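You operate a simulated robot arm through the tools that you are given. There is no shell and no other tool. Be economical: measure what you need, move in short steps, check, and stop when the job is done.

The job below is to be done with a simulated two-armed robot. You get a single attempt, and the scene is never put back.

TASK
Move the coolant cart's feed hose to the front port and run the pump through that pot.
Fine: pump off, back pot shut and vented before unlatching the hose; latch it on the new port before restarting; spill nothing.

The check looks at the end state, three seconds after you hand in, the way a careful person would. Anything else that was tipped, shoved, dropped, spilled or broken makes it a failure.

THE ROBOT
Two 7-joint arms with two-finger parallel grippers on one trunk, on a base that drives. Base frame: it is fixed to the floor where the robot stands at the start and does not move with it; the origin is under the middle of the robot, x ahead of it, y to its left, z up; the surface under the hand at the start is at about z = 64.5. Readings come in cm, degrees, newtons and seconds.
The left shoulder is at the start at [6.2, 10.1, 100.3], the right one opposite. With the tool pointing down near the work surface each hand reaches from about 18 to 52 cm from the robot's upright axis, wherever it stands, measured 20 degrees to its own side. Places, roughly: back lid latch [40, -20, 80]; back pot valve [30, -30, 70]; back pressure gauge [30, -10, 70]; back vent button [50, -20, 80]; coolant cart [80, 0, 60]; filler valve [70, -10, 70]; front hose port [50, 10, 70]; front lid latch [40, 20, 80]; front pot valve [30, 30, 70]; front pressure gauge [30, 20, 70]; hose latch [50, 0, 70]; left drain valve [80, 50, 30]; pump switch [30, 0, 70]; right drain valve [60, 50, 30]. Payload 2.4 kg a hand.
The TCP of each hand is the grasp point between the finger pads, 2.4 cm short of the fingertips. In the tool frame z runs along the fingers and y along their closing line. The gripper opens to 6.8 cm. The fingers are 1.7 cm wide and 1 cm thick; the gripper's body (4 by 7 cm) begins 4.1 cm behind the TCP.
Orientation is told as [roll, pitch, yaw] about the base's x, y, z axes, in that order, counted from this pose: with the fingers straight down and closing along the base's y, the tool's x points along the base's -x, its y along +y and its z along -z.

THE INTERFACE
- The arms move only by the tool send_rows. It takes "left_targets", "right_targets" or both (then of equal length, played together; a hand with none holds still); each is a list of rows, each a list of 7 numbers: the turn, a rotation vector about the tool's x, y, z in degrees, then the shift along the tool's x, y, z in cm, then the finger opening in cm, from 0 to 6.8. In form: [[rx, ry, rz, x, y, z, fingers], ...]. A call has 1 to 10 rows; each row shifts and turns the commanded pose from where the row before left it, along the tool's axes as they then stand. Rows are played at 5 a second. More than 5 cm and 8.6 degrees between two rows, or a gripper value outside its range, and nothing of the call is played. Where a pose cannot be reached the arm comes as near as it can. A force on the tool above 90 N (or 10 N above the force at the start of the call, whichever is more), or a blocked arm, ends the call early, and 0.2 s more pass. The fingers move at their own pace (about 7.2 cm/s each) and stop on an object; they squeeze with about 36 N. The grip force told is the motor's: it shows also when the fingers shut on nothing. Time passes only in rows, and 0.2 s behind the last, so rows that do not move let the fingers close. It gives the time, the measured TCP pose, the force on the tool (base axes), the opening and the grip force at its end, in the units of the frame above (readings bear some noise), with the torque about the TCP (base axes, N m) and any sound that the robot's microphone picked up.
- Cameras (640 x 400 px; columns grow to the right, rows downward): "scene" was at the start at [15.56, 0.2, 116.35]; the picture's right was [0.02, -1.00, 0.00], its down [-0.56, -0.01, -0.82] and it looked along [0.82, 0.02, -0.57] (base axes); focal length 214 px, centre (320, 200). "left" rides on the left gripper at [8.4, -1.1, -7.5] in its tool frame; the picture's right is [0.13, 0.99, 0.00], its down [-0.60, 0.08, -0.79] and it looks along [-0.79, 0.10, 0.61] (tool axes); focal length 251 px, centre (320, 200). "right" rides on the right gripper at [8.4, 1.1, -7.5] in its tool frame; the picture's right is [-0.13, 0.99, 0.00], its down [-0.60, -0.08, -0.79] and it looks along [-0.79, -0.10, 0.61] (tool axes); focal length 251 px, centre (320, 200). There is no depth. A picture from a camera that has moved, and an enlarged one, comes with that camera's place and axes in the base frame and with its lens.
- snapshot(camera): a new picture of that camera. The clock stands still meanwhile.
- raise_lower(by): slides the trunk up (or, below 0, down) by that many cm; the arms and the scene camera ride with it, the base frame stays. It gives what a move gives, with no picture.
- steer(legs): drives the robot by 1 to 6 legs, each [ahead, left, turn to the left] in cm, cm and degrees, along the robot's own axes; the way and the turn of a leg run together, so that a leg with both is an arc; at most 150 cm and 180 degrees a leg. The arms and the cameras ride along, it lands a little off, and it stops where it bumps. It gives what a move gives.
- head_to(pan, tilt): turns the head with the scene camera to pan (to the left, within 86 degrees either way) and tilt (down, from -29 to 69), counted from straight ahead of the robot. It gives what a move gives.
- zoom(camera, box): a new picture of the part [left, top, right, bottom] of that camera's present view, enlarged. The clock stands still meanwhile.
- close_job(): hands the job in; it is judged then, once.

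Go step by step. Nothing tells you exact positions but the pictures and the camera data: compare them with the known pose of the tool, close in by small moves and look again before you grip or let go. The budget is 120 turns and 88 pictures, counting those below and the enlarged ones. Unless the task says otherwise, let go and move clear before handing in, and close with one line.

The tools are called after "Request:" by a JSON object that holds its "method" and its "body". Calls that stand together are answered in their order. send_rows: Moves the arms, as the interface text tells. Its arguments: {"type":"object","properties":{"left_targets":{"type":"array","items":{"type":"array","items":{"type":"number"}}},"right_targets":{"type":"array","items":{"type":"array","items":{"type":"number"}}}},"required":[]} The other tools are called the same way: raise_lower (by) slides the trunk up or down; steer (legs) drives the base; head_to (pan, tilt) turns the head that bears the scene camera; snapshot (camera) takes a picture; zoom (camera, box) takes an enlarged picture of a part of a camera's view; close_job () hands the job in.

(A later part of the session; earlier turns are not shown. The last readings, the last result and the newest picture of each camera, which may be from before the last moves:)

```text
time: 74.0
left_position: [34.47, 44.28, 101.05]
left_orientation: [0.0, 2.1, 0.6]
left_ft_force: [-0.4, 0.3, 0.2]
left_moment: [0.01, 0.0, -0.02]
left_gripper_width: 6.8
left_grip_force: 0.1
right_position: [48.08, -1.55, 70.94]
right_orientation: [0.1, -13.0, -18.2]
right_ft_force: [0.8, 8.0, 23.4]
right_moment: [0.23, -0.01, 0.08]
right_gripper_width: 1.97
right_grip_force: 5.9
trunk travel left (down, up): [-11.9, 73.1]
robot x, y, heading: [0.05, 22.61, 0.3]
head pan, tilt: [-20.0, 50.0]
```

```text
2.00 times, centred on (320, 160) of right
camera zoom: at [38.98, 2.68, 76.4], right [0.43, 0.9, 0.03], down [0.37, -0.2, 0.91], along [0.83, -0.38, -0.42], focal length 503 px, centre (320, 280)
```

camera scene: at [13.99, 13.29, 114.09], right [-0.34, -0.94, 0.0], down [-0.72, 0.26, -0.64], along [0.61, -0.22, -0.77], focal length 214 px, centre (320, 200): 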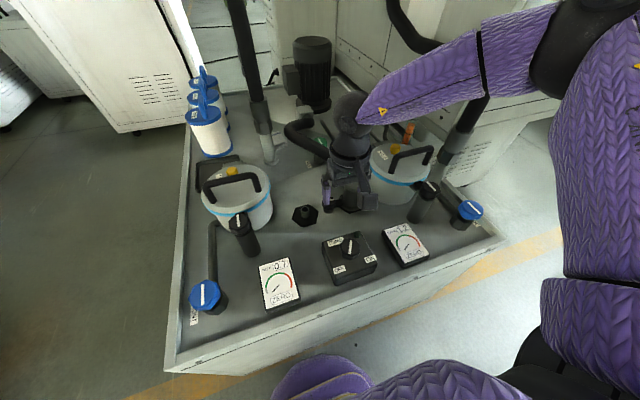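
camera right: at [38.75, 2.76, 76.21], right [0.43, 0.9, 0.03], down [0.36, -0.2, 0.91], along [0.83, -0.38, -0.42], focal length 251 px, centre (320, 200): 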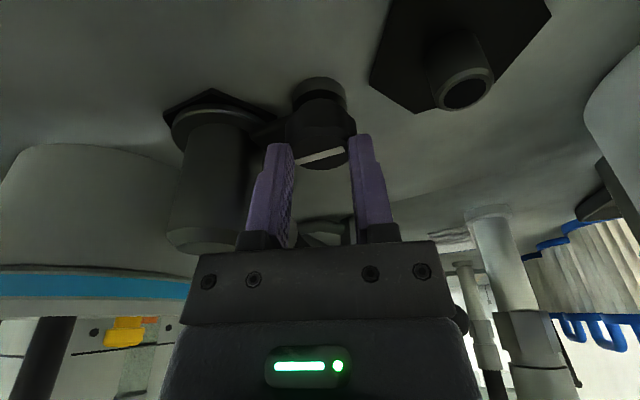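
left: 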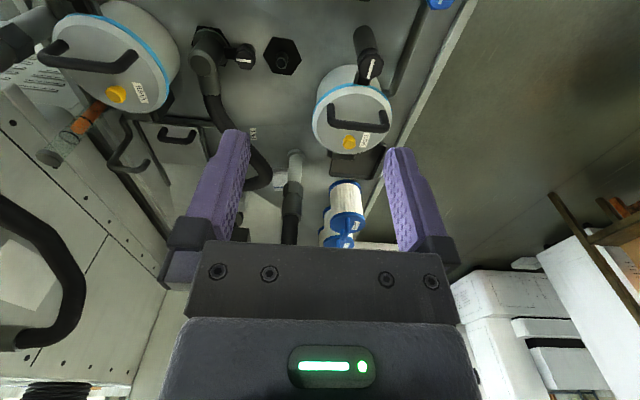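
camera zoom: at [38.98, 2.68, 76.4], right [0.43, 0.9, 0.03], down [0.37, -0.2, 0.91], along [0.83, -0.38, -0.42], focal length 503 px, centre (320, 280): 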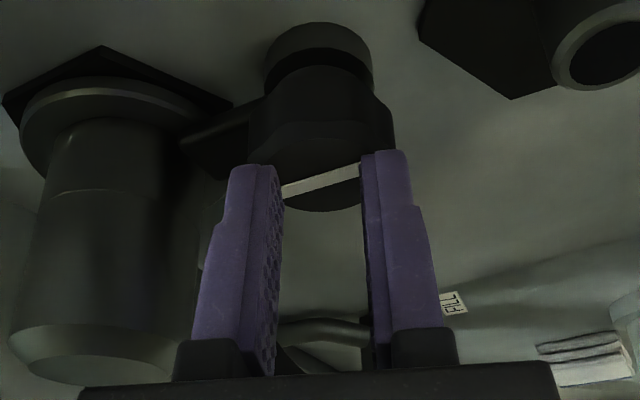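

The fingertips landed on top of a wider cap (~3.6 cm) beside the collar. I lift, open wide and rotate to −45° so the fingers pass clear of the bracket and collar.

Request:
{"method": "send_rows", "body": {"right_targets": [[0, 0, 0, 0, 0, -1, 3], [0, 0, 0, 0, 0, -2, 6.2], [0, 0, 8.5, 0, 0, 0, 6.2], [0, 0, 8.5, 0, 0, 0, 6.2], [0, 0, 8.5, 0, 0, 0, 6.2], [0, 0, 0, 0, 0, 1.5, 6.2]]}}

Request:
{"method": "zoom", "body": {"camera": "right", "box": [160, 40, 480, 240]}}

```text
time: 75.4
left_position: [34.62, 44.06, 100.97]
left_orientation: [-0.1, 2.2, 0.4]
left_ft_force: [0.6, -0.8, -0.1]
left_moment: [-0.01, -0.03, 0.02]
left_gripper_width: 6.78
left_grip_force: 0.1
right_position: [47.64, -1.73, 72.21]
right_orientation: [5.6, -11.3, -44.4]
right_ft_force: [-0.1, 0.4, 0.2]
right_moment: [-0.02, 0.02, -0.02]
right_gripper_width: 6.21
right_grip_force: 0.1
trunk travel left (down, up): [-11.9, 73.1]
robot x, y, heading: [0.07, 22.83, 0.6]
head pan, tilt: [-20.0, 50.0]
```

```text
2.00 times, centred on (320, 140) of right
camera zoom: at [40.95, 5.54, 77.98], right [0.77, 0.63, 0.12], down [0.2, -0.42, 0.89], along [0.61, -0.65, -0.45], focal length 503 px, centre (320, 320)
```

zoom: 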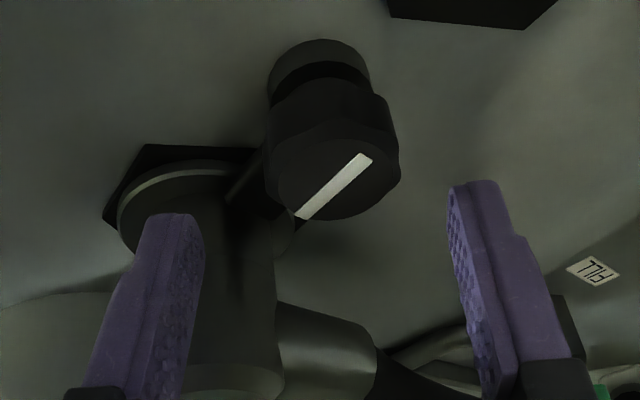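

Request:
{"method": "send_rows", "body": {"right_targets": [[0, 0, 0, 0.1, 0.4, 1, 6.2], [0, 0, 0, 0, 0, 0.9, 6.2], [0, 0, 0, 0, 0, 0.6, 6.2]]}}

Request:
{"method": "zoom", "body": {"camera": "right", "box": [160, 40, 480, 240]}}

```text
time: 76.2
left_position: [34.56, 44.01, 101.05]
left_orientation: [-0.1, 2.1, 0.5]
left_ft_force: [-0.3, -0.1, -0.1]
left_moment: [0.03, -0.01, -0.01]
left_gripper_width: 6.8
left_grip_force: 0.0
right_position: [48.39, -1.27, 69.94]
right_orientation: [5.6, -11.5, -44.3]
right_ft_force: [0.9, 0.2, 0.4]
right_moment: [-0.05, 0.01, -0.01]
right_gripper_width: 6.2
right_grip_force: 0.0
trunk travel left (down, up): [-11.9, 73.1]
robot x, y, heading: [-0.18, 22.94, 0.6]
head pan, tilt: [-20.0, 50.0]
```

```text
2.00 times, centred on (320, 140) of right
camera zoom: at [41.81, 5.85, 75.64], right [0.77, 0.63, 0.12], down [0.2, -0.42, 0.89], along [0.61, -0.65, -0.45], focal length 503 px, centre (320, 320)
```

zoom: 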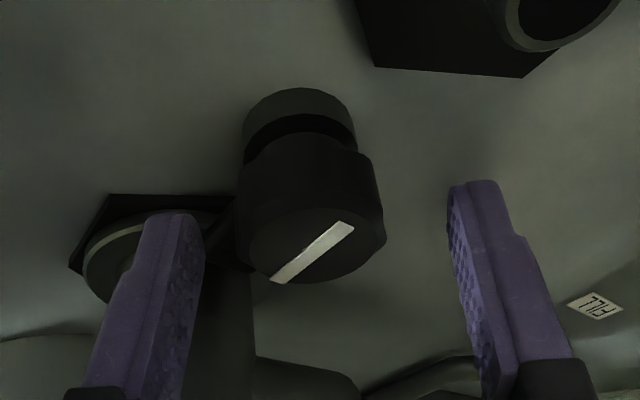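

Request:
{"method": "send_rows", "body": {"right_targets": [[0, 0, 0, 0, -0.3, 0.5, 6.2], [0, 0, 0, 0, 0, 0, 2.5], [0, 0, 0, 0, 0, 0, 2.5], [0, 0, 0, 0, 0, 0, 2.5]]}}

Request:
{"method": "zoom", "body": {"camera": "right", "box": [160, 40, 480, 240]}}

```text
time: 77.2
left_position: [34.5, 44.08, 100.94]
left_orientation: [-0.1, 2.2, 0.5]
left_ft_force: [1.2, 0.0, 0.3]
left_moment: [0.02, -0.05, 0.01]
left_gripper_width: 6.78
left_grip_force: 0.1
right_position: [48.37, -1.57, 69.4]
right_orientation: [5.5, -11.4, -44.3]
right_ft_force: [1.6, -0.3, 0.1]
right_moment: [-0.45, -0.12, 0.0]
right_gripper_width: 3.81
right_grip_force: 45.0
trunk travel left (down, up): [-11.9, 73.1]
robot x, y, heading: [0.32, 22.65, 0.7]
head pan, tilt: [-20.0, 50.0]
```

```text
2.00 times, centred on (320, 140) of right
camera zoom: at [41.7, 5.61, 75.15], right [0.77, 0.63, 0.12], down [0.21, -0.42, 0.89], along [0.61, -0.65, -0.45], focal length 503 px, centre (320, 320)
```

zoom: 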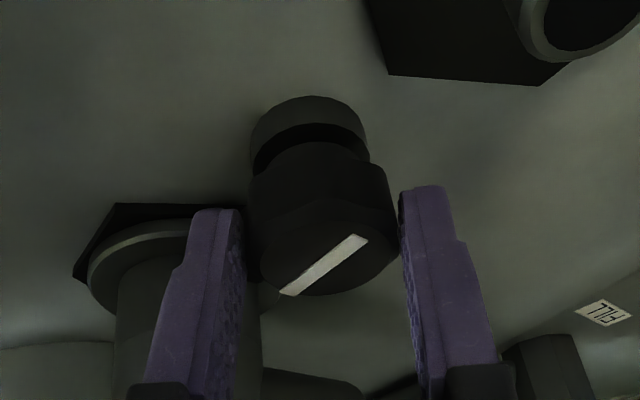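

Firm grip. I test a small counter-clockwise turn about the vertical.

Request:
{"method": "send_rows", "body": {"right_targets": [[-1.5, 0.7, -7.8, 0, 0, 0, 2.5], [-1.5, 0.7, -7.8, 0, 0, 0, 2.5]]}}

Request:
{"method": "zoom", "body": {"camera": "right", "box": [160, 40, 480, 240]}}

```text
time: 77.8
left_position: [34.6, 44.03, 101.06]
left_orientation: [0.0, 2.2, 0.4]
left_ft_force: [-0.7, 0.2, -0.4]
left_moment: [0.0, 0.01, -0.05]
left_gripper_width: 6.78
left_grip_force: 0.0
right_position: [48.31, -1.57, 69.27]
right_orientation: [5.4, -11.6, -28.2]
right_ft_force: [1.6, -10.2, 11.7]
right_moment: [0.09, 1.11, -0.05]
right_gripper_width: 3.83
right_grip_force: 45.1
trunk travel left (down, up): [-11.9, 73.1]
robot x, y, heading: [-0.3, 22.5, 0.4]
head pan, tilt: [-20.0, 50.0]
```

```text
2.00 times, centred on (320, 140) of right
camera zoom: at [39.96, 3.36, 75.13], right [0.56, 0.82, 0.12], down [0.31, -0.34, 0.89], along [0.77, -0.46, -0.45], focal length 503 px, centre (320, 320)
```

zoom: 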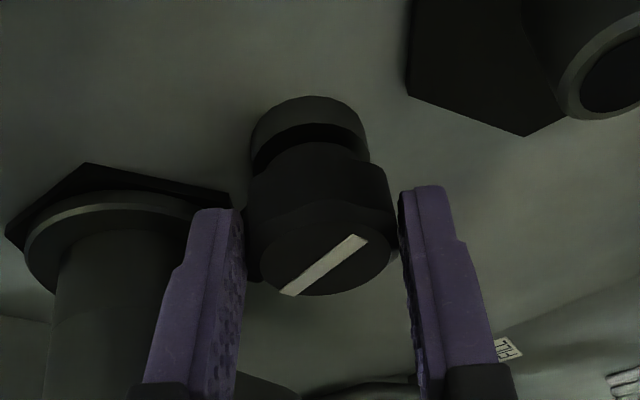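

It turns freely counter-clockwise; I continue.

Request:
{"method": "send_rows", "body": {"right_targets": [[-1.5, 0.7, -7.8, 0, 0, 0, 2.5], [-1.5, 0.7, -7.8, 0, 0, 0, 2.5], [-1.5, 0.7, -7.8, 0, 0, 0, 2.5], [-1.5, 0.7, -7.8, 0, 0, 0, 2.5], [-1.5, 0.7, -7.8, 0, 0, 0, 2.5]]}}

```text
time: 79.0
left_position: [34.54, 43.64, 101.06]
left_orientation: [0.1, 2.2, 0.3]
left_ft_force: [0.2, 0.0, -0.1]
left_moment: [0.0, -0.02, 0.03]
left_gripper_width: 6.79
left_grip_force: 0.0
right_position: [48.42, -2.12, 69.43]
right_orientation: [4.8, -11.8, 11.6]
right_ft_force: [11.0, -46.7, 18.1]
right_moment: [-1.34, -0.19, -0.29]
right_gripper_width: 3.82
right_grip_force: 45.2
trunk travel left (down, up): [-11.9, 73.1]
robot x, y, heading: [-0.16, 22.68, 0.4]
head pan, tilt: [-20.0, 50.0]
```

Request:
{"method": "send_rows", "body": {"right_targets": [[0, 0, 0, 0, -0.4, 0, 2.5], [-1.5, 0.7, -7.8, 0, 0, 0, 2.5], [-1.5, 0.7, -7.8, 0, -0.1, 0, 2.5], [-1.5, 0.7, -7.8, 0, -0.1, 0, 2.5], [-1.5, 0.7, -7.8, 0, 0, 0, 2.5]]}}

Request:
{"method": "snapshot", "body": {"camera": "right"}}

```text
time: 79.5
left_position: [34.85, 43.8, 100.96]
left_orientation: [0.0, 2.4, 0.3]
left_ft_force: [0.3, 0.5, 1.7]
left_moment: [0.02, 0.01, 0.0]
left_gripper_width: 6.81
left_grip_force: 0.0
right_position: [48.01, -2.28, 69.39]
right_orientation: [4.2, -11.8, 16.0]
right_ft_force: [8.5, -15.2, 0.8]
right_moment: [-1.48, 0.26, -0.15]
right_gripper_width: 3.82
right_grip_force: 45.4
right hand out of reach, approached as far as the arm can: row 2
trunk travel left (down, up): [-11.9, 73.1]
robot x, y, heading: [0.27, 22.72, 0.2]
head pan, tilt: [-20.0, 50.0]
stopped in row 2 (right hand): the force on the tool passed its limit at 98 N (the readings are from after the stop); the commanded pose is now the measured one
```

```text
26 pictures are left
camera right: at [38.58, -4.29, 75.0], right [-0.17, 0.98, 0.1], down [0.45, -0.01, 0.89], along [0.88, 0.19, -0.44], focal length 251 px, centre (320, 200)
```

right: 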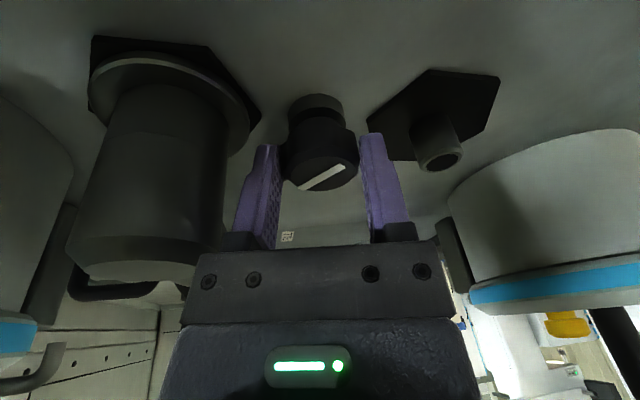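

The hooked "bracket" turned with the knob: the latch arm pivots between both ports and is now swung off the hose flange (61°). I release, rise, and drive right so the hand comes over the hose collar.

Request:
{"method": "send_rows", "body": {"right_targets": [[0, 0, 0, 0, 0, 0, 6.8], [0, 0, 0, 0, 0, 0, 6.8], [0, 0, 0, 0, 0, -2.5, 6.8], [0, 0, 0, 0, 0, -3, 6.8], [1.5, -0.7, 7.8, 0, 0, -3.5, 6.8], [1.5, -0.7, 7.8, 0, 0, -3, 6.8], [1.5, -0.7, 7.8, 0.5, 0, 0, 6.8], [1.5, -0.7, 7.8, 0.5, 0, 0, 6.8]]}}

Request:
{"method": "steer", "body": {"legs": [[0, -7, 0]]}}

Request:
{"method": "snapshot", "body": {"camera": "right"}}

Request:
{"method": "head_to", "body": {"pan": -25, "tilt": 40}}

Request:
{"method": "snapshot", "body": {"camera": "scene"}}

```text
time: 81.3
left_position: [34.61, 43.96, 101.07]
left_orientation: [0.0, 2.3, 0.4]
left_ft_force: [-0.4, 0.0, -0.8]
left_moment: [-0.01, 0.02, 0.0]
left_gripper_width: 6.76
left_grip_force: 0.0
right_position: [44.82, -3.23, 81.07]
right_orientation: [5.1, -12.1, -16.0]
right_ft_force: [0.1, 0.8, -1.0]
right_moment: [0.01, 0.02, -0.01]
right_gripper_width: 6.82
right_grip_force: 0.0
trunk travel left (down, up): [-11.9, 73.1]
robot x, y, heading: [0.16, 22.84, 0.5]
head pan, tilt: [-20.0, 50.0]
```

```text
time: 82.4
left_position: [34.78, 36.82, 101.03]
left_orientation: [-0.1, 2.2, 0.3]
left_ft_force: [0.6, 1.1, -0.6]
left_moment: [0.03, 0.0, -0.01]
left_gripper_width: 6.82
left_grip_force: 0.1
right_position: [44.79, -10.45, 81.02]
right_orientation: [5.0, -12.1, -15.8]
right_ft_force: [-0.8, -0.5, -0.5]
right_moment: [0.02, -0.02, 0.0]
right_gripper_width: 6.82
right_grip_force: 0.1
trunk travel left (down, up): [-11.9, 73.1]
robot x, y, heading: [0.16, 15.68, 0.4]
head pan, tilt: [-20.0, 50.0]
```

```text
25 pictures are left
camera right: at [35.63, -7.22, 86.7], right [0.37, 0.92, 0.11], down [0.37, -0.26, 0.89], along [0.85, -0.29, -0.44], focal length 251 px, centre (320, 200)
```

right: 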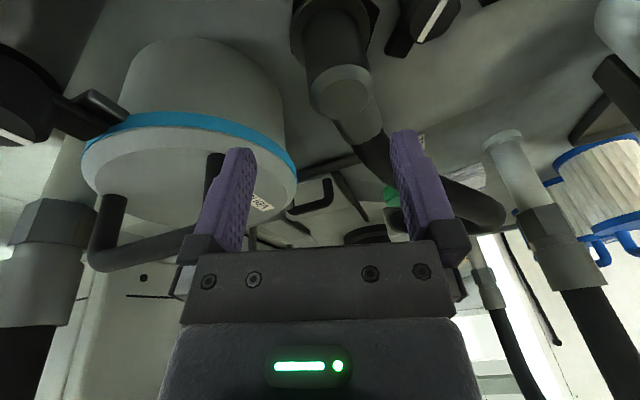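

```text
time: 83.1
left_position: [34.6, 36.76, 101.14]
left_orientation: [0.0, 2.1, 0.3]
left_ft_force: [-0.1, 0.3, 0.3]
left_moment: [0.0, -0.01, -0.01]
left_gripper_width: 6.81
left_grip_force: 0.0
right_position: [44.9, -10.33, 81.17]
right_orientation: [5.1, -12.1, -15.9]
right_ft_force: [0.0, -0.2, 0.1]
right_moment: [0.0, 0.0, -0.02]
right_gripper_width: 6.76
right_grip_force: 0.1
trunk travel left (down, up): [-11.9, 73.1]
robot x, y, heading: [-0.17, 15.51, 0.3]
head pan, tilt: [-25.0, 40.0]
```

```text
24 pictures are left
camera scene: at [17.39, 12.04, 105.25], right [-0.42, -0.91, 0.0], down [-0.59, 0.27, -0.77], along [0.7, -0.32, -0.64], focal length 214 px, centre (320, 200)
```

scene: 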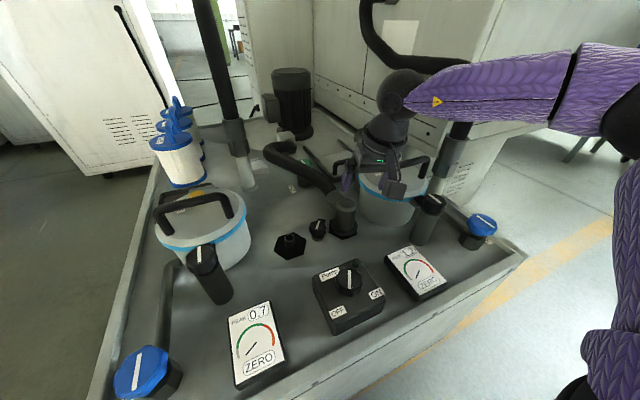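

Request:
{"method": "send_rows", "body": {"right_targets": [[5, 0, 0, 0, 0, 0, 6.8], [0, 0, 0, -0.2, 1.2, 1.5, 6.8], [0, 0, 0, -0.2, 1.2, 1.5, 6.8], [0, 0, 0, 0, 0, 1.2, 6.8]]}}

Request:
{"method": "snapshot", "body": {"camera": "right"}}

```text
time: 84.1
left_position: [34.7, 36.75, 101.05]
left_orientation: [0.0, 2.3, 0.3]
left_ft_force: [-0.3, -0.3, 0.6]
left_moment: [-0.01, 0.0, -0.05]
left_gripper_width: 6.78
left_grip_force: 0.0
right_position: [47.07, -8.27, 76.84]
right_orientation: [0.1, -12.0, -15.8]
right_ft_force: [0.5, 0.4, 0.1]
right_moment: [0.0, 0.04, 0.01]
right_gripper_width: 6.8
right_grip_force: 0.1
trunk travel left (down, up): [-11.9, 73.1]
robot x, y, heading: [-0.07, 15.88, 0.4]
head pan, tilt: [-25.0, 40.0]
```

```text
23 pictures are left
camera right: at [37.89, -4.47, 82.51], right [0.39, 0.92, 0.03], down [0.39, -0.19, 0.9], along [0.84, -0.34, -0.43], focal length 251 px, centre (320, 200)
```

right: 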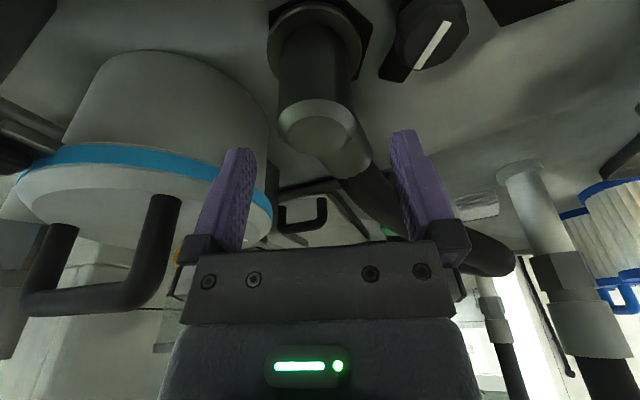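

Aligned: going straight along the tool axis ends centred on the collar. I descend in steps and grip.

Request:
{"method": "send_rows", "body": {"right_targets": [[0, 0, 0, 0, 0, 2, 6.8], [0, 0, 0, 0, 0, 2, 6.8], [0, 0, 0, 0, 0, 1.4, 6.8]]}}

Request:
{"method": "snapshot", "body": {"camera": "right"}}

```text
time: 84.9
left_position: [34.77, 36.81, 101.05]
left_orientation: [-0.1, 2.2, 0.4]
left_ft_force: [0.3, 0.3, -0.1]
left_moment: [-0.01, 0.01, 0.02]
left_gripper_width: 6.81
left_grip_force: 0.2
right_position: [48.03, -8.62, 71.77]
right_orientation: [0.1, -12.1, -15.7]
right_ft_force: [-0.5, 0.0, -0.4]
right_moment: [-0.03, 0.02, -0.01]
right_gripper_width: 6.79
right_grip_force: 0.1
trunk travel left (down, up): [-11.9, 73.1]
robot x, y, heading: [0.22, 15.58, 0.7]
head pan, tilt: [-25.0, 40.0]
```

```text
22 pictures are left
camera right: at [38.92, -4.89, 77.39], right [0.39, 0.92, 0.03], down [0.39, -0.19, 0.9], along [0.84, -0.34, -0.43], focal length 251 px, centre (320, 200)
```

right: 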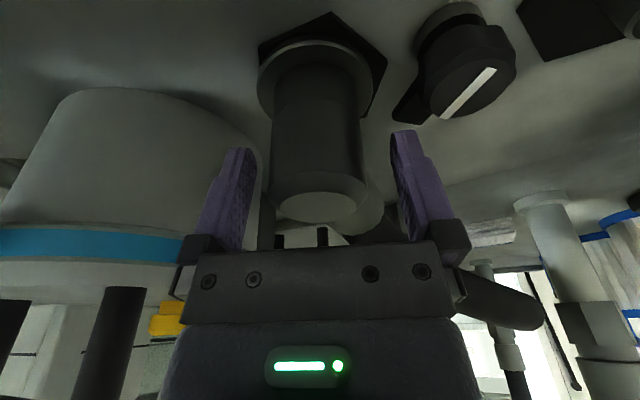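

Request:
{"method": "send_rows", "body": {"right_targets": [[0, 0, 0, 0, 0, 0, 3], [0, 0, 0, 0, 0, 0, 3], [0, 0, 0, 0, 0, 0, 3], [0, 0, 0, -0.1, 0, -0.5, 3], [0, 0, 0, -0.2, 0, -1, 3]]}}

Request:
{"method": "snapshot", "body": {"camera": "right"}}

```text
time: 86.1
left_position: [34.82, 36.68, 101.06]
left_orientation: [-0.1, 2.2, 0.5]
left_ft_force: [-0.3, -0.9, 0.1]
left_moment: [0.04, -0.02, -0.02]
left_gripper_width: 6.8
left_grip_force: 0.0
right_position: [47.96, -8.57, 73.31]
right_orientation: [0.1, -12.0, -15.8]
right_ft_force: [0.6, 0.3, -7.8]
right_moment: [0.01, 0.16, -0.01]
right_gripper_width: 4.7
right_grip_force: 35.4
trunk travel left (down, up): [-11.9, 73.1]
robot x, y, heading: [0.1, 15.5, 0.5]
head pan, tilt: [-25.0, 40.0]
```

```text
21 pictures are left
camera right: at [38.89, -4.89, 78.89], right [0.39, 0.92, 0.03], down [0.39, -0.19, 0.9], along [0.83, -0.34, -0.43], focal length 251 px, centre (320, 200)
```

right: 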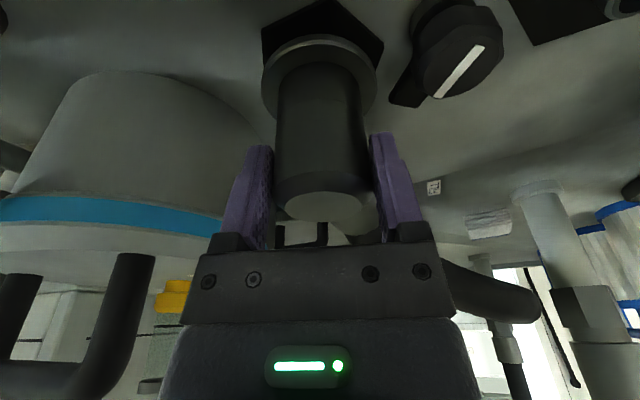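

The coupling lifts freely. I raise it further and then carry it left by driving the base.

Request:
{"method": "send_rows", "body": {"right_targets": [[0, 0, 0, -0.26, 0, -1.2, 3], [0, 0, 0, -0.26, 0, -1.2, 3], [0, 0, 0, -0.26, 0, -1.2, 3], [0, 0, 0, -0.26, 0, -1.2, 3]]}}

Request:
{"method": "snapshot", "body": {"camera": "scene"}}

```text
time: 87.1
left_position: [34.7, 36.66, 101.12]
left_orientation: [0.1, 2.2, 0.3]
left_ft_force: [-0.2, -0.2, 0.5]
left_moment: [-0.02, 0.01, 0.01]
left_gripper_width: 6.8
left_grip_force: 0.0
right_position: [47.97, -8.8, 78.28]
right_orientation: [0.0, -12.0, -15.8]
right_ft_force: [-0.1, 0.0, -7.8]
right_moment: [0.04, 0.16, -0.01]
right_gripper_width: 4.73
right_grip_force: 36.4
trunk travel left (down, up): [-11.9, 73.1]
robot x, y, heading: [0.16, 15.53, 0.3]
head pan, tilt: [-25.0, 40.0]
```

```text
20 pictures are left
camera scene: at [17.45, 12.01, 105.24], right [-0.42, -0.91, 0.0], down [-0.59, 0.27, -0.77], along [0.7, -0.32, -0.64], focal length 214 px, centre (320, 200)
```

scene: 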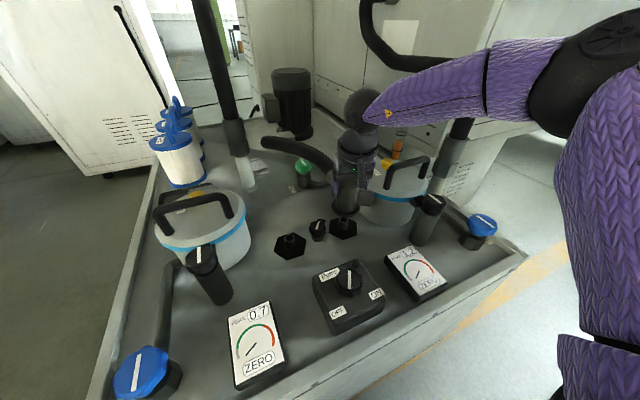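

The port spacing measures about 13.8 cm. I drive left that much with the hose held.

Request:
{"method": "steer", "body": {"legs": [[0, 13.8, 0]]}}

Request:
{"method": "snapshot", "body": {"camera": "right"}}

Request:
{"method": "snapshot", "body": {"camera": "scene"}}

```text
time: 88.4
left_position: [34.53, 50.71, 101.08]
left_orientation: [0.0, 2.2, 0.7]
left_ft_force: [-0.3, 0.0, 0.1]
left_moment: [-0.02, 0.04, -0.02]
left_gripper_width: 6.8
left_grip_force: 0.1
right_position: [48.01, 5.39, 78.26]
right_orientation: [0.1, -12.0, -15.5]
right_ft_force: [-0.3, -0.2, -8.7]
right_moment: [0.05, 0.18, -0.01]
right_gripper_width: 4.74
right_grip_force: 35.5
trunk travel left (down, up): [-11.9, 73.1]
robot x, y, heading: [-0.0, 29.3, 0.8]
head pan, tilt: [-25.0, 40.0]
```

```text
19 pictures are left
camera right: at [38.86, 9.0, 83.86], right [0.39, 0.92, 0.03], down [0.39, -0.19, 0.9], along [0.84, -0.34, -0.43], focal length 251 px, centre (320, 200)
```

right: 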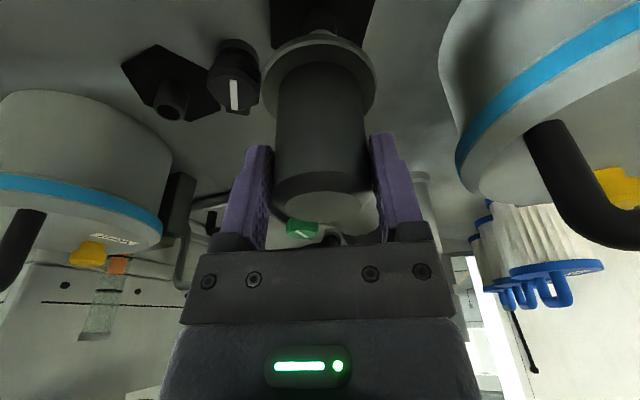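

```text
18 pictures are left
camera scene: at [17.34, 25.85, 105.24], right [-0.41, -0.91, 0.0], down [-0.59, 0.27, -0.77], along [0.7, -0.32, -0.64], focal length 214 px, centre (320, 200)
```

scene: 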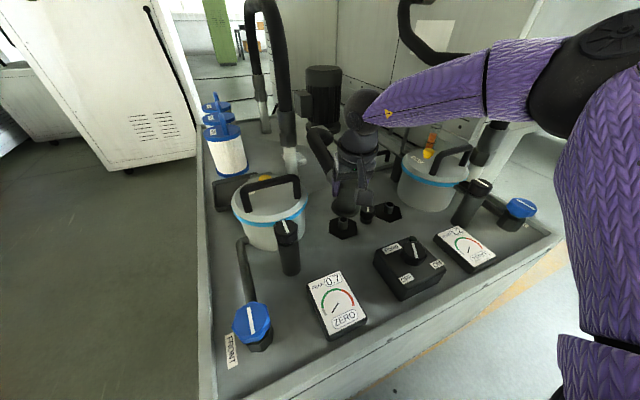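

Request:
{"method": "zoom", "body": {"camera": "scene", "box": [300, 170, 420, 250]}}

```text
5.00 times, centred on (360, 210) of scene
camera zoom: at [17.34, 25.85, 105.24], right [-0.41, -0.91, 0.0], down [-0.59, 0.27, -0.77], along [0.7, -0.32, -0.64], focal length 1072 px, centre (120, 150)
```

zoom: 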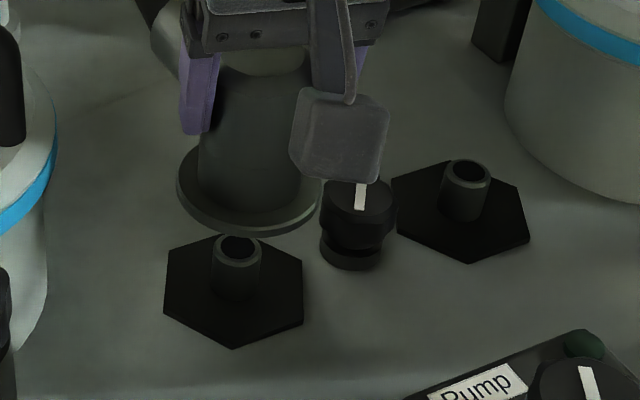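

Alignment looks within a few millimetres. I lower most of the way and look again.

Request:
{"method": "send_rows", "body": {"right_targets": [[0, 0, 0, 0.3, 0, 1.4, 3], [0, 0, 0, 0.3, 0, 1.4, 3]]}}

Request:
{"method": "zoom", "body": {"camera": "scene", "box": [300, 170, 420, 250]}}

Request:
{"method": "zoom", "body": {"camera": "right", "box": [200, 0, 440, 150]}}

```text
time: 89.0
left_position: [34.46, 50.73, 100.93]
left_orientation: [0.0, 2.2, 0.8]
left_ft_force: [-0.2, -0.2, 0.7]
left_moment: [0.0, -0.01, -0.01]
left_gripper_width: 6.79
left_grip_force: 0.0
right_position: [47.91, 5.41, 75.42]
right_orientation: [0.1, -12.0, -15.5]
right_ft_force: [-0.3, 0.4, -7.7]
right_moment: [0.04, 0.15, -0.01]
right_gripper_width: 4.72
right_grip_force: 36.6
trunk travel left (down, up): [-11.9, 73.1]
robot x, y, heading: [-0.07, 29.33, 0.6]
head pan, tilt: [-25.0, 40.0]
```

```text
5.00 times, centred on (360, 210) of scene
camera zoom: at [17.34, 25.85, 105.24], right [-0.41, -0.91, 0.0], down [-0.59, 0.27, -0.77], along [0.7, -0.32, -0.64], focal length 1072 px, centre (120, 150)
```

zoom: 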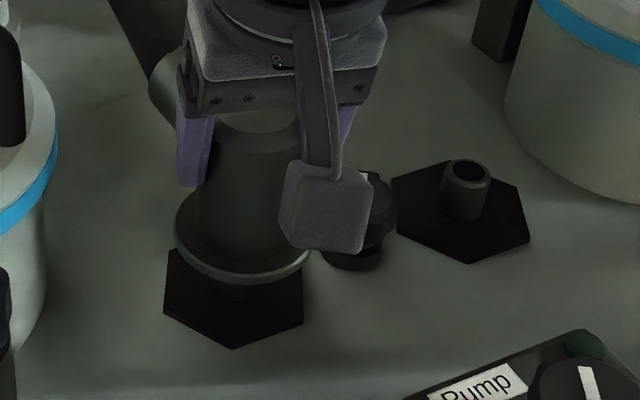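

```text
2.67 times, centred on (320, 75) of right
camera zoom: at [38.8, 9.08, 80.95], right [0.39, 0.92, 0.03], down [0.39, -0.19, 0.9], along [0.84, -0.34, -0.43], focal length 670 px, centre (320, 533)
```

zoom: 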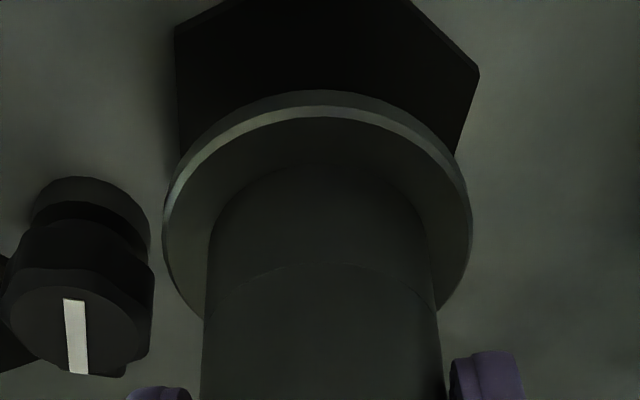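

Lateral alignment extrapolates onto the hex centre. I continue lowering in small steps.

Request:
{"method": "send_rows", "body": {"right_targets": [[0, 0, 0, 0.2, 0, 1, 3], [0, 0, 0, 0.2, 0, 1, 3], [0, 0, 0, 0.15, 0, 0.7, 3], [0, 0, 0, 0.1, 0, 0.5, 3]]}}

Request:
{"method": "zoom", "body": {"camera": "scene", "box": [300, 170, 420, 250]}}

```text
time: 90.0
left_position: [34.47, 50.69, 101.0]
left_orientation: [0.0, 2.2, 0.7]
left_ft_force: [-0.1, 0.6, -0.2]
left_moment: [-0.05, 0.01, 0.01]
left_gripper_width: 6.81
left_grip_force: 0.0
right_position: [47.99, 5.17, 72.07]
right_orientation: [0.1, -11.9, -15.5]
right_ft_force: [-0.4, 1.2, -8.6]
right_moment: [0.04, 0.19, 0.01]
right_gripper_width: 4.74
right_grip_force: 35.8
trunk travel left (down, up): [-11.9, 73.1]
robot x, y, heading: [0.18, 28.91, 0.6]
head pan, tilt: [-25.0, 40.0]
```

```text
5.00 times, centred on (360, 210) of scene
camera zoom: at [17.34, 25.85, 105.24], right [-0.41, -0.91, 0.0], down [-0.59, 0.27, -0.77], along [0.7, -0.32, -0.64], focal length 1072 px, centre (120, 150)
```

zoom: 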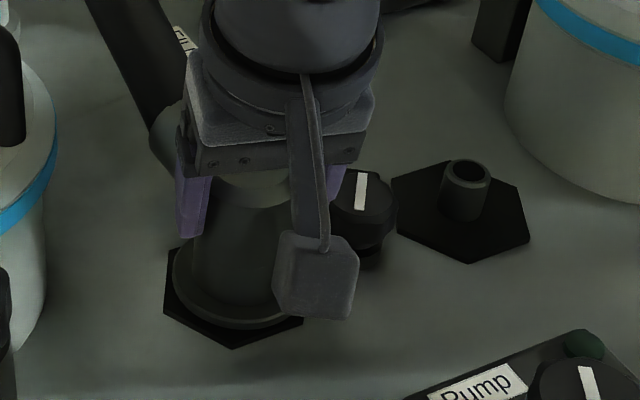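

Request:
{"method": "send_rows", "body": {"right_targets": [[0, 0, 0, 0.04, 0, 0.2, 3], [0, 0, 0, 0.04, 0, 0.2, 3], [0, 0, 0, 0.04, 0, 0.2, 3], [0, 0, 0, 0, 0, 0, 3]]}}

```text
time: 91.0
left_position: [34.32, 50.74, 101.19]
left_orientation: [-0.1, 2.2, 0.7]
left_ft_force: [0.9, -0.1, 0.5]
left_moment: [-0.05, -0.04, 0.03]
left_gripper_width: 6.82
left_grip_force: 0.1
right_position: [48.01, 5.24, 71.63]
right_orientation: [0.1, -12.4, -15.6]
right_ft_force: [0.1, -3.0, 22.0]
right_moment: [-0.78, 0.53, -0.22]
right_gripper_width: 4.75
right_grip_force: 36.4
trunk travel left (down, up): [-11.9, 73.1]
robot x, y, heading: [-0.0, 29.75, 0.8]
head pan, tilt: [-25.0, 40.0]
```

The hose is seated on the front port (22 N contact at the same height as before). I release, rise straight along the tool, and drive back right to reach the latch knob.

Request:
{"method": "send_rows", "body": {"right_targets": [[0, 0, 0, 0, 0, 0, 6.8], [0, 0, 0, 0, 0, 0, 6.8], [0, 0, 0, 0, 0, -2, 6.8], [0, 0, 0, 0, 0, -3, 6.8], [0, 0, 0, 0, 0, -3, 6.8], [0, 0, 0, 0, 0, -2, 6.8]]}}

Request:
{"method": "steer", "body": {"legs": [[0, -7.5, 0]]}}

Request:
{"method": "send_rows", "body": {"right_targets": [[1.6, 0, 8, 0, 0, 0, 6.2], [1.6, 0, 8, 0, 0, 0, 6.2], [1.6, 0, 8, 0, 0, 0, 6.2], [1.6, 0, 8, 0, 0, 0, 6.2], [1.6, 0, 8, 0, 0, 0, 6.2], [1.6, 0, 8, 0, 0, 0, 6.2], [1.6, 0, 8, 0, 0, 0, 6.2]]}}

Request:
{"method": "snapshot", "body": {"camera": "right"}}

```text
time: 92.4
left_position: [34.4, 50.69, 101.0]
left_orientation: [-0.2, 2.2, 0.7]
left_ft_force: [0.1, 0.6, -0.7]
left_moment: [-0.04, 0.03, -0.02]
left_gripper_width: 6.82
left_grip_force: 0.0
right_position: [45.95, 5.75, 81.24]
right_orientation: [0.1, -12.1, -15.4]
right_ft_force: [-0.8, 0.8, -0.8]
right_moment: [0.03, 0.02, 0.01]
right_gripper_width: 6.81
right_grip_force: 0.2
trunk travel left (down, up): [-11.9, 73.1]
robot x, y, heading: [-0.47, 29.21, 0.9]
head pan, tilt: [-25.0, 40.0]
```

```text
time: 93.5
left_position: [34.52, 43.12, 101.06]
left_orientation: [-0.2, 2.2, 0.5]
left_ft_force: [-0.9, -0.5, 0.3]
left_moment: [-0.04, -0.01, -0.01]
left_gripper_width: 6.77
left_grip_force: 0.0
right_position: [46.07, -2.02, 81.23]
right_orientation: [0.2, -12.1, -15.6]
right_ft_force: [0.6, 0.1, 0.1]
right_moment: [0.0, -0.06, 0.0]
right_gripper_width: 6.8
right_grip_force: 0.1
trunk travel left (down, up): [-11.9, 73.1]
robot x, y, heading: [-0.45, 22.11, 0.4]
head pan, tilt: [-25.0, 40.0]
```

```text
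time: 95.0
left_position: [34.64, 43.15, 101.02]
left_orientation: [-0.2, 2.1, 0.6]
left_ft_force: [0.0, 0.7, 0.0]
left_moment: [-0.02, -0.01, 0.02]
left_gripper_width: 6.83
left_grip_force: 0.1
right_position: [46.06, -1.9, 81.25]
right_orientation: [0.7, -11.7, -72.9]
right_ft_force: [-0.7, -0.9, -0.4]
right_moment: [-0.01, -0.01, 0.0]
right_gripper_width: 6.18
right_grip_force: 0.1
trunk travel left (down, up): [-11.9, 73.1]
robot x, y, heading: [-0.07, 21.57, 0.5]
head pan, tilt: [-25.0, 40.0]
```

```text
13 pictures are left
camera right: at [44.13, 7.7, 86.87], right [0.98, 0.17, 0.04], down [0.04, -0.44, 0.9], along [0.17, -0.88, -0.44], focal length 251 px, centre (320, 200)
```

right: 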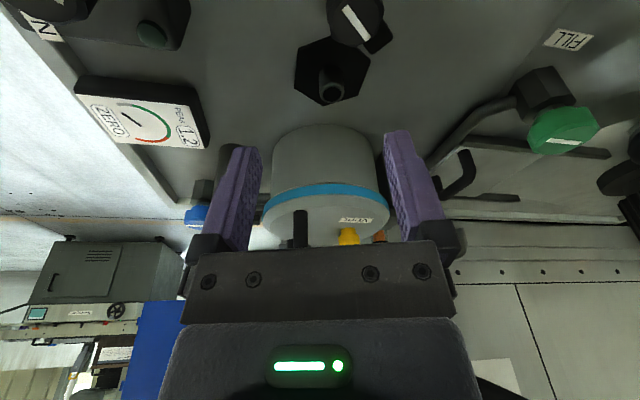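

The second half of the swing would be blocked for the right hand by yaw limits, while the left hand's mirrored range suits it well. I retract the right hand and drive right so the left hand can work the latch.

Request:
{"method": "send_rows", "body": {"right_targets": [[-1.6, 0, -8, 0, 0, -1.5, 6.2], [-1.6, 0, -8, 0, 0, -1.5, 6.2], [-1.6, 0, -8, 0, 0, -1.5, 6.2], [-1.6, 0, -8, 0, 0, -1.5, 6.2], [-1.6, 0, -8, 0, 0, -1.5, 6.2], [0, 6, 0, 3, 0, -1.5, 6.2], [0, 6, 0, 4, 0, -1, 6.2], [0, 0, 0, 4.5, 0, 0, 4], [0, 0, 0, 4.5, 0, 0, 4]]}}

Request:
{"method": "steer", "body": {"legs": [[0, -46, 0]]}}

```text
time: 97.0
left_position: [34.46, 43.11, 101.02]
left_orientation: [-0.1, 2.2, 0.7]
left_ft_force: [1.1, 0.1, 0.5]
left_moment: [-0.01, 0.01, 0.01]
left_gripper_width: 6.79
left_grip_force: 0.1
right_position: [31.18, 7.93, 89.98]
right_orientation: [0.2, 0.0, -31.9]
right_ft_force: [-0.3, -0.1, -0.5]
right_moment: [-0.02, 0.0, -0.02]
right_gripper_width: 4.02
right_grip_force: 0.1
trunk travel left (down, up): [-11.9, 73.1]
robot x, y, heading: [-0.24, 21.83, 0.5]
head pan, tilt: [-25.0, 40.0]
```

```text
time: 99.8
left_position: [34.97, -2.73, 101.0]
left_orientation: [-0.2, 2.2, 1.0]
left_ft_force: [0.3, -1.2, 0.9]
left_moment: [-0.05, 0.02, -0.01]
left_gripper_width: 6.8
left_grip_force: 0.0
right_position: [32.12, -37.85, 90.0]
right_orientation: [0.4, 0.0, -31.4]
right_ft_force: [0.3, 0.6, -0.7]
right_moment: [0.02, -0.03, 0.03]
right_gripper_width: 4.01
right_grip_force: 0.2
trunk travel left (down, up): [-11.9, 73.1]
robot x, y, heading: [0.96, -24.46, 1.4]
head pan, tilt: [-25.0, 40.0]
```

The robot is at y≈−24.5. I bring the left hand down to hover over the latch knob with a 12° forward tilt and yaw −5°.

Request:
{"method": "send_rows", "body": {"left_targets": [[0, -7.1, 3, 0, 0, 3.5, 5], [0, -7.1, 3, 0, 0, 3.5, 5], [0, 0, 0, -1.17, 0.37, 3.43, 5], [0, 0, 0, -1.17, 0.37, 3.43, 5], [0, 0, 0, -1.17, 0.37, 3.43, 5], [0, 0, 0, -1.17, 0.37, 3.43, 5], [0, 0, 0, -1.17, 0.37, 3.43, 5], [0, 0, 0, -1.17, 0.37, 3.43, 5]]}}

Request:
{"method": "snapshot", "body": {"camera": "left"}}

```text
time: 101.6
left_position: [46.79, -1.41, 75.28]
left_orientation: [0.4, -12.2, -5.0]
left_ft_force: [0.3, -0.5, 0.0]
left_moment: [0.03, -0.05, 0.0]
left_gripper_width: 5.02
left_grip_force: 0.1
right_position: [32.03, -37.84, 90.0]
right_orientation: [0.4, 0.0, -31.4]
right_ft_force: [-0.1, -0.2, 0.3]
right_moment: [-0.02, -0.04, 0.0]
right_gripper_width: 4.0
right_grip_force: 0.0
trunk travel left (down, up): [-11.9, 73.1]
robot x, y, heading: [0.47, -24.42, 1.2]
head pan, tilt: [-25.0, 40.0]
```

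```text
12 pictures are left
camera left: at [36.94, -1.65, 81.02], right [-0.04, 1.0, -0.02], down [0.43, 0.04, 0.9], along [0.9, 0.03, -0.43], focal length 251 px, centre (320, 200)
```

left: 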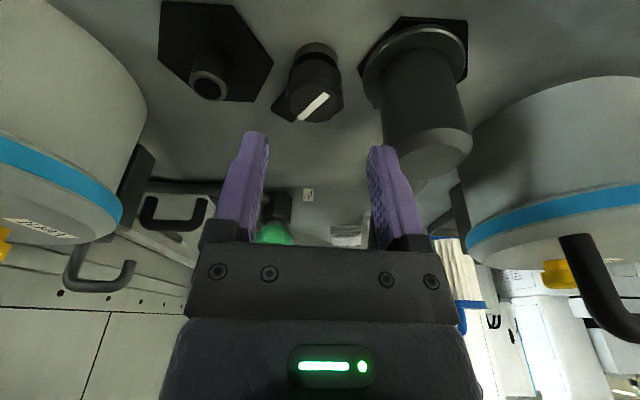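

Well aligned laterally. I descend along the tool axis and grip the latch knob.

Request:
{"method": "send_rows", "body": {"left_targets": [[0, 0, 0, 0, -0.1, 2, 5], [0, 0, 0, 0, 0, 2, 5], [0, 0, 0, 0, 0, 1.2, 5], [0, 0, 0, 0, 0, 0.7, 5], [0, 0, 0, 0, 0, 0, 2.5], [0, 0, 0, 0, 0, 0, 2.5], [0, 0, 0, 0, 0, 0, 2.5]]}}

```text
time: 103.2
left_position: [47.65, -1.73, 69.65]
left_orientation: [0.4, -12.0, -5.0]
left_ft_force: [-2.3, -7.9, -4.2]
left_moment: [-0.45, -0.28, -0.11]
left_gripper_width: 3.74
left_grip_force: 45.4
right_position: [32.08, -37.97, 90.09]
right_orientation: [0.3, 0.0, -31.5]
right_ft_force: [0.5, -0.7, -0.3]
right_moment: [0.02, 0.0, -0.01]
right_gripper_width: 4.01
right_grip_force: 0.0
trunk travel left (down, up): [-11.9, 73.1]
robot x, y, heading: [0.61, -24.6, 1.1]
head pan, tilt: [-25.0, 40.0]
```

Request:
{"method": "send_rows", "body": {"left_targets": [[-1.66, 0, -7.8, 0, -0.05, 0, 2.5], [-1.66, 0, -7.8, 0, -0.05, 0, 2.5], [-1.66, 0, -7.8, 0, -0.05, 0, 2.5], [-1.66, 0, -7.8, 0, -0.05, 0, 2.5]]}}

```text
time: 104.2
left_position: [47.89, -2.4, 69.58]
left_orientation: [0.3, -12.0, 26.8]
left_ft_force: [8.8, -49.6, -18.4]
left_moment: [-0.98, 0.44, -0.59]
left_gripper_width: 3.74
left_grip_force: 44.7
right_position: [32.15, -38.26, 89.9]
right_orientation: [0.4, 0.2, -31.5]
right_ft_force: [0.0, -0.2, 0.0]
right_moment: [-0.02, -0.01, 0.05]
right_gripper_width: 3.99
right_grip_force: 0.1
trunk travel left (down, up): [-11.9, 73.1]
robot x, y, heading: [0.82, -24.46, 1.0]
head pan, tilt: [-25.0, 40.0]
```

Request:
{"method": "send_rows", "body": {"left_targets": [[0, 0, 0, 0.1, -0.35, 0, 2.5], [-1.66, 0, -7.8, 0, -0.12, 0, 2.5], [-1.66, 0, -7.8, 0, -0.12, 0, 2.5], [-1.66, 0, -7.8, 0, -0.12, 0, 2.5], [-1.66, 0, -7.8, 0, -0.12, 0, 2.5]]}}

Request:
{"method": "snapshot", "body": {"camera": "left"}}

```text
time: 105.4
left_position: [48.29, -2.64, 69.57]
left_orientation: [0.1, -12.4, 58.9]
left_ft_force: [20.5, -37.5, -14.2]
left_moment: [-1.44, 0.3, -0.47]
left_gripper_width: 3.75
left_grip_force: 45.1
right_position: [32.3, -38.19, 89.87]
right_orientation: [0.3, 0.2, -31.6]
right_ft_force: [0.0, -0.6, -0.5]
right_moment: [-0.03, -0.01, 0.0]
right_gripper_width: 4.0
right_grip_force: 0.0
trunk travel left (down, up): [-11.9, 73.1]
robot x, y, heading: [0.64, -24.43, 1.2]
head pan, tilt: [-25.0, 40.0]
```

```text
11 pictures are left
camera left: at [44.3, -11.67, 75.07], right [-0.91, 0.4, -0.03], down [0.15, 0.4, 0.9], along [0.38, 0.82, -0.43], focal length 251 px, centre (320, 200)
```

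left: 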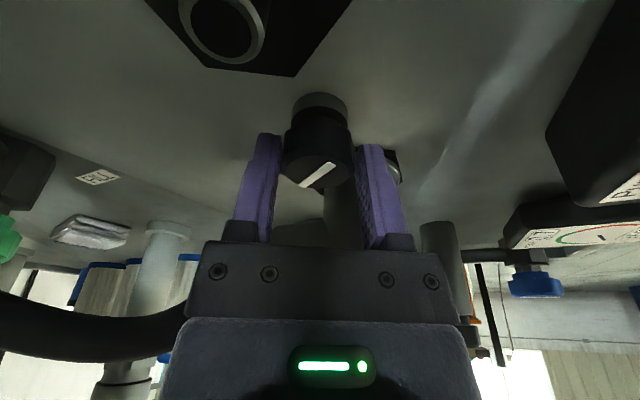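

The latch arm has moved about 64° more (now ≈+35°). I release, lift, rotate back and regrip for the last part.

Request:
{"method": "send_rows", "body": {"left_targets": [[0, 0, 0, 0, 0, 0, 5], [0, 0, 0, 0, 0, 0, 5], [0, 0, 0, 0, 0, -2, 5], [0, 0, 0, 0, 0, -2.5, 5], [1.66, 0, 8, 0, 0, 0, 5], [1.66, 0, 8, 0, 0, 0, 5], [1.66, 0, 8, 0, 0, 0, 5], [1.66, 0, 8, 0, 0, 0, 5]]}}

Request:
{"method": "send_rows", "body": {"left_targets": [[1.66, 0, 8, 0, 0, 0, 5], [1.66, 0, 8, 0, 0, 0, 5], [1.66, 0, 8, 0, 0, 0, 5], [1.66, 0, 7.8, 0, 0, 0, 5]]}}

Request:
{"method": "snapshot", "body": {"camera": "left"}}

```text
time: 107.2
left_position: [47.72, -3.26, 73.87]
left_orientation: [0.6, -12.2, 25.9]
left_ft_force: [-0.5, 0.3, 0.3]
left_moment: [0.03, -0.03, 0.0]
left_gripper_width: 5.01
left_grip_force: 0.0
right_position: [32.11, -37.87, 90.11]
right_orientation: [0.4, -0.2, -31.5]
right_ft_force: [-0.5, 0.1, 0.1]
right_moment: [0.01, 0.0, 0.0]
right_gripper_width: 4.01
right_grip_force: 0.0
trunk travel left (down, up): [-11.9, 73.1]
robot x, y, heading: [0.81, -24.59, 1.4]
head pan, tilt: [-25.0, 40.0]
```

```text
time: 108.2
left_position: [47.66, -3.29, 74.04]
left_orientation: [0.7, -11.8, -6.6]
left_ft_force: [0.7, 0.8, -0.7]
left_moment: [0.0, -0.02, 0.03]
left_gripper_width: 4.98
left_grip_force: 0.1
right_position: [32.03, -37.87, 90.09]
right_orientation: [0.3, -0.1, -31.5]
right_ft_force: [0.3, 0.7, 0.0]
right_moment: [0.01, -0.01, 0.01]
right_gripper_width: 4.0
right_grip_force: 0.2
trunk travel left (down, up): [-11.9, 73.1]
robot x, y, heading: [1.23, -24.16, 1.0]
head pan, tilt: [-25.0, 40.0]
```

```text
10 pictures are left
camera left: at [37.9, -3.33, 79.62], right [-0.02, 1.0, -0.01], down [0.43, 0.02, 0.9], along [0.9, 0.01, -0.43], focal length 251 px, centre (320, 200)
```

left: 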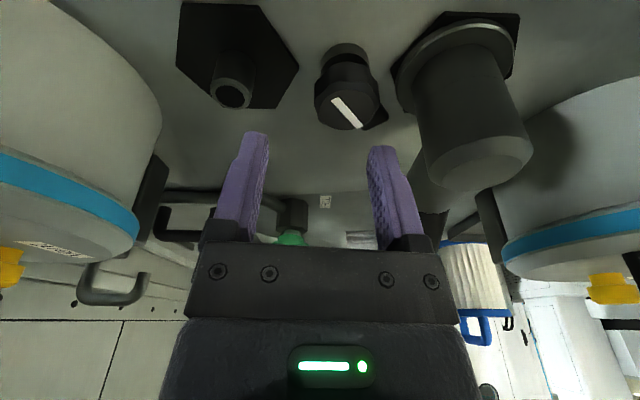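

Request:
{"method": "send_rows", "body": {"left_targets": [[0, 0, 0, 0.4, 0.8, 0, 5], [0, 0, 0, 0, 0.75, 0, 5], [0, 0, 0, 0, 0, 2, 5], [0, 0, 0, 0, 0, 1.5, 5], [0, 0, 0, 0, 0, 0.9, 5], [0, 0, 0, 0, 0, 0, 2.5], [0, 0, 0, 0, 0, 0, 2.5], [0, 0, 0, 0, 0, 0, 2.5]]}}

```text
time: 110.0
left_position: [48.26, -1.79, 69.6]
left_orientation: [0.6, -11.8, -6.3]
left_ft_force: [1.3, 4.7, 2.4]
left_moment: [0.24, -0.15, 0.05]
left_gripper_width: 3.72
left_grip_force: 45.0
right_position: [32.11, -37.86, 90.03]
right_orientation: [0.3, 0.1, -31.3]
right_ft_force: [0.8, 0.6, 0.1]
right_moment: [0.0, -0.04, 0.0]
right_gripper_width: 4.01
right_grip_force: 0.0
trunk travel left (down, up): [-11.9, 73.1]
robot x, y, heading: [1.08, -24.26, 0.7]
head pan, tilt: [-25.0, 40.0]
```

Request:
{"method": "send_rows", "body": {"left_targets": [[-1.66, 0, -7.8, 0, -0.07, 0, 2.5], [-1.66, 0, -7.8, 0, -0.07, 0, 2.5], [-1.66, 0, -7.8, 0, -0.07, 0, 2.5], [-1.66, 0, -7.8, 0, -0.07, 0, 2.5]]}}

```text
time: 111.0
left_position: [48.46, -2.14, 69.59]
left_orientation: [0.5, -12.2, 25.7]
left_ft_force: [6.6, 0.5, 0.7]
left_moment: [-0.61, 0.81, -0.02]
left_gripper_width: 3.73
left_grip_force: 45.2
right_position: [32.09, -37.88, 89.93]
right_orientation: [0.3, 0.0, -31.4]
right_ft_force: [0.1, -0.3, 0.1]
right_moment: [0.0, 0.02, -0.01]
right_gripper_width: 3.98
right_grip_force: 0.0
trunk travel left (down, up): [-11.9, 73.1]
robot x, y, heading: [0.78, -24.31, 1.2]
head pan, tilt: [-25.0, 40.0]
```

Smooth. I continue toward the latch stop.

Request:
{"method": "send_rows", "body": {"left_targets": [[-1.66, 0, -7.8, 0, -0.07, 0, 2.5], [-1.66, 0, -7.8, 0, -0.07, 0, 2.5], [-1.66, 0, -7.8, 0, -0.07, 0, 2.5], [-1, 0, -5, 0, 0, 0, 2.5]]}}

Request:
{"method": "snapshot", "body": {"camera": "left"}}

```text
time: 112.0
left_position: [48.6, -2.31, 69.63]
left_orientation: [0.4, -12.5, 54.6]
left_ft_force: [4.1, -6.7, -1.4]
left_moment: [-0.44, -0.23, -0.71]
left_gripper_width: 3.76
left_grip_force: 45.0
right_position: [32.16, -38.06, 89.93]
right_orientation: [0.4, 0.0, -31.4]
right_ft_force: [-1.0, 0.8, -0.4]
right_moment: [0.02, 0.02, -0.03]
right_gripper_width: 4.03
right_grip_force: 0.0
trunk travel left (down, up): [-11.9, 73.1]
robot x, y, heading: [0.99, -24.61, 1.2]
head pan, tilt: [-25.0, 40.0]
```

```text
9 pictures are left
camera left: at [43.88, -10.96, 75.11], right [-0.88, 0.47, -0.02], down [0.18, 0.38, 0.91], along [0.43, 0.8, -0.42], focal length 251 px, centre (320, 200)
```

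left: 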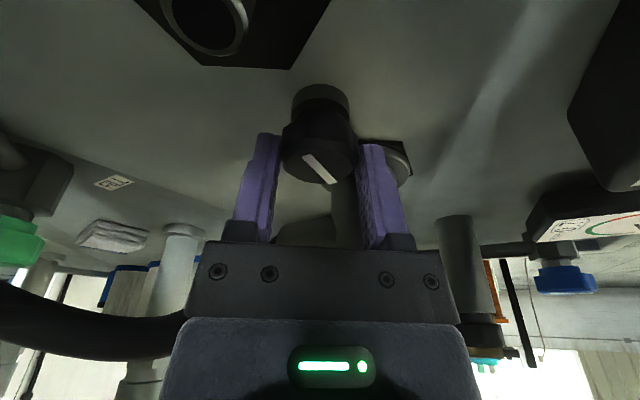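

Request:
{"method": "send_rows", "body": {"left_targets": [[-1, 0, -5, 0, 0, 0, 2.5]]}}

```text
time: 112.4
left_position: [48.6, -2.31, 69.57]
left_orientation: [0.3, -12.5, 59.7]
left_ft_force: [11.7, -13.7, 3.0]
left_moment: [-0.38, -0.34, -0.53]
left_gripper_width: 3.75
left_grip_force: 45.0
right_position: [32.12, -38.07, 90.01]
right_orientation: [0.3, 0.1, -31.4]
right_ft_force: [-0.8, -0.8, 0.1]
right_moment: [-0.02, 0.0, 0.01]
right_gripper_width: 4.01
right_grip_force: 0.0
trunk travel left (down, up): [-11.9, 73.1]
robot x, y, heading: [0.86, -24.37, 0.9]
head pan, tilt: [-25.0, 40.0]
```

I release, rise and check where the latch arm points.

Request:
{"method": "send_rows", "body": {"left_targets": [[0, 0, 0, 0, 0, 0, 5], [0, 0, 0, 0, 0, 0, 5], [0, 0, 0, 0, 0, -2.5, 5], [0, 0, 0, 0, 0, -2.5, 5], [1.66, 0, 8, 0, 0, -2, 5], [1.66, 0, 8, 0, 0, 0, 5], [1.66, 0, 8, 0, 0, 0, 5], [1.66, 0, 8, 0, 0, 0, 5], [1.66, 0, 8, 0, 0, 0, 5], [1.66, 0, 8, 0, 0, 0, 5]]}}

Request:
{"method": "zoom", "body": {"camera": "left", "box": [160, 0, 560, 250]}}

```text
time: 114.6
left_position: [47.87, -3.48, 76.52]
left_orientation: [0.8, -12.0, 10.4]
left_ft_force: [1.0, 0.1, 0.3]
left_moment: [0.04, -0.01, 0.01]
left_gripper_width: 5.0
left_grip_force: 0.1
right_position: [32.15, -37.92, 90.07]
right_orientation: [0.3, 0.0, -31.4]
right_ft_force: [0.7, 0.0, -0.9]
right_moment: [0.0, 0.0, -0.02]
right_gripper_width: 4.02
right_grip_force: 0.0
trunk travel left (down, up): [-11.9, 73.1]
robot x, y, heading: [0.49, -24.23, 1.2]
head pan, tilt: [-25.0, 40.0]
```

```text
1.60 times, centred on (360, 125) of left
camera zoom: at [38.51, -6.46, 82.09], right [-0.31, 0.95, -0.01], down [0.41, 0.14, 0.9], along [0.86, 0.27, -0.43], focal length 402 px, centre (256, 320)
```

zoom: 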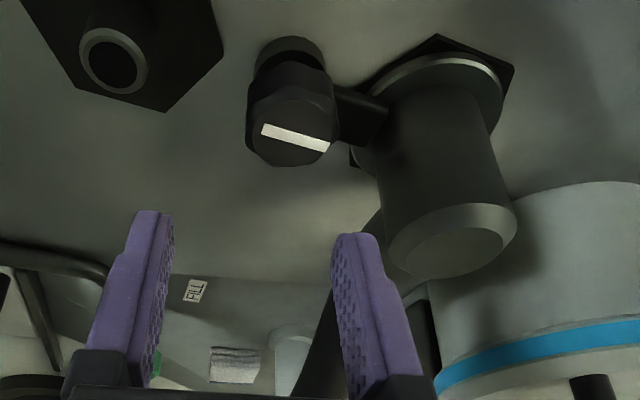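

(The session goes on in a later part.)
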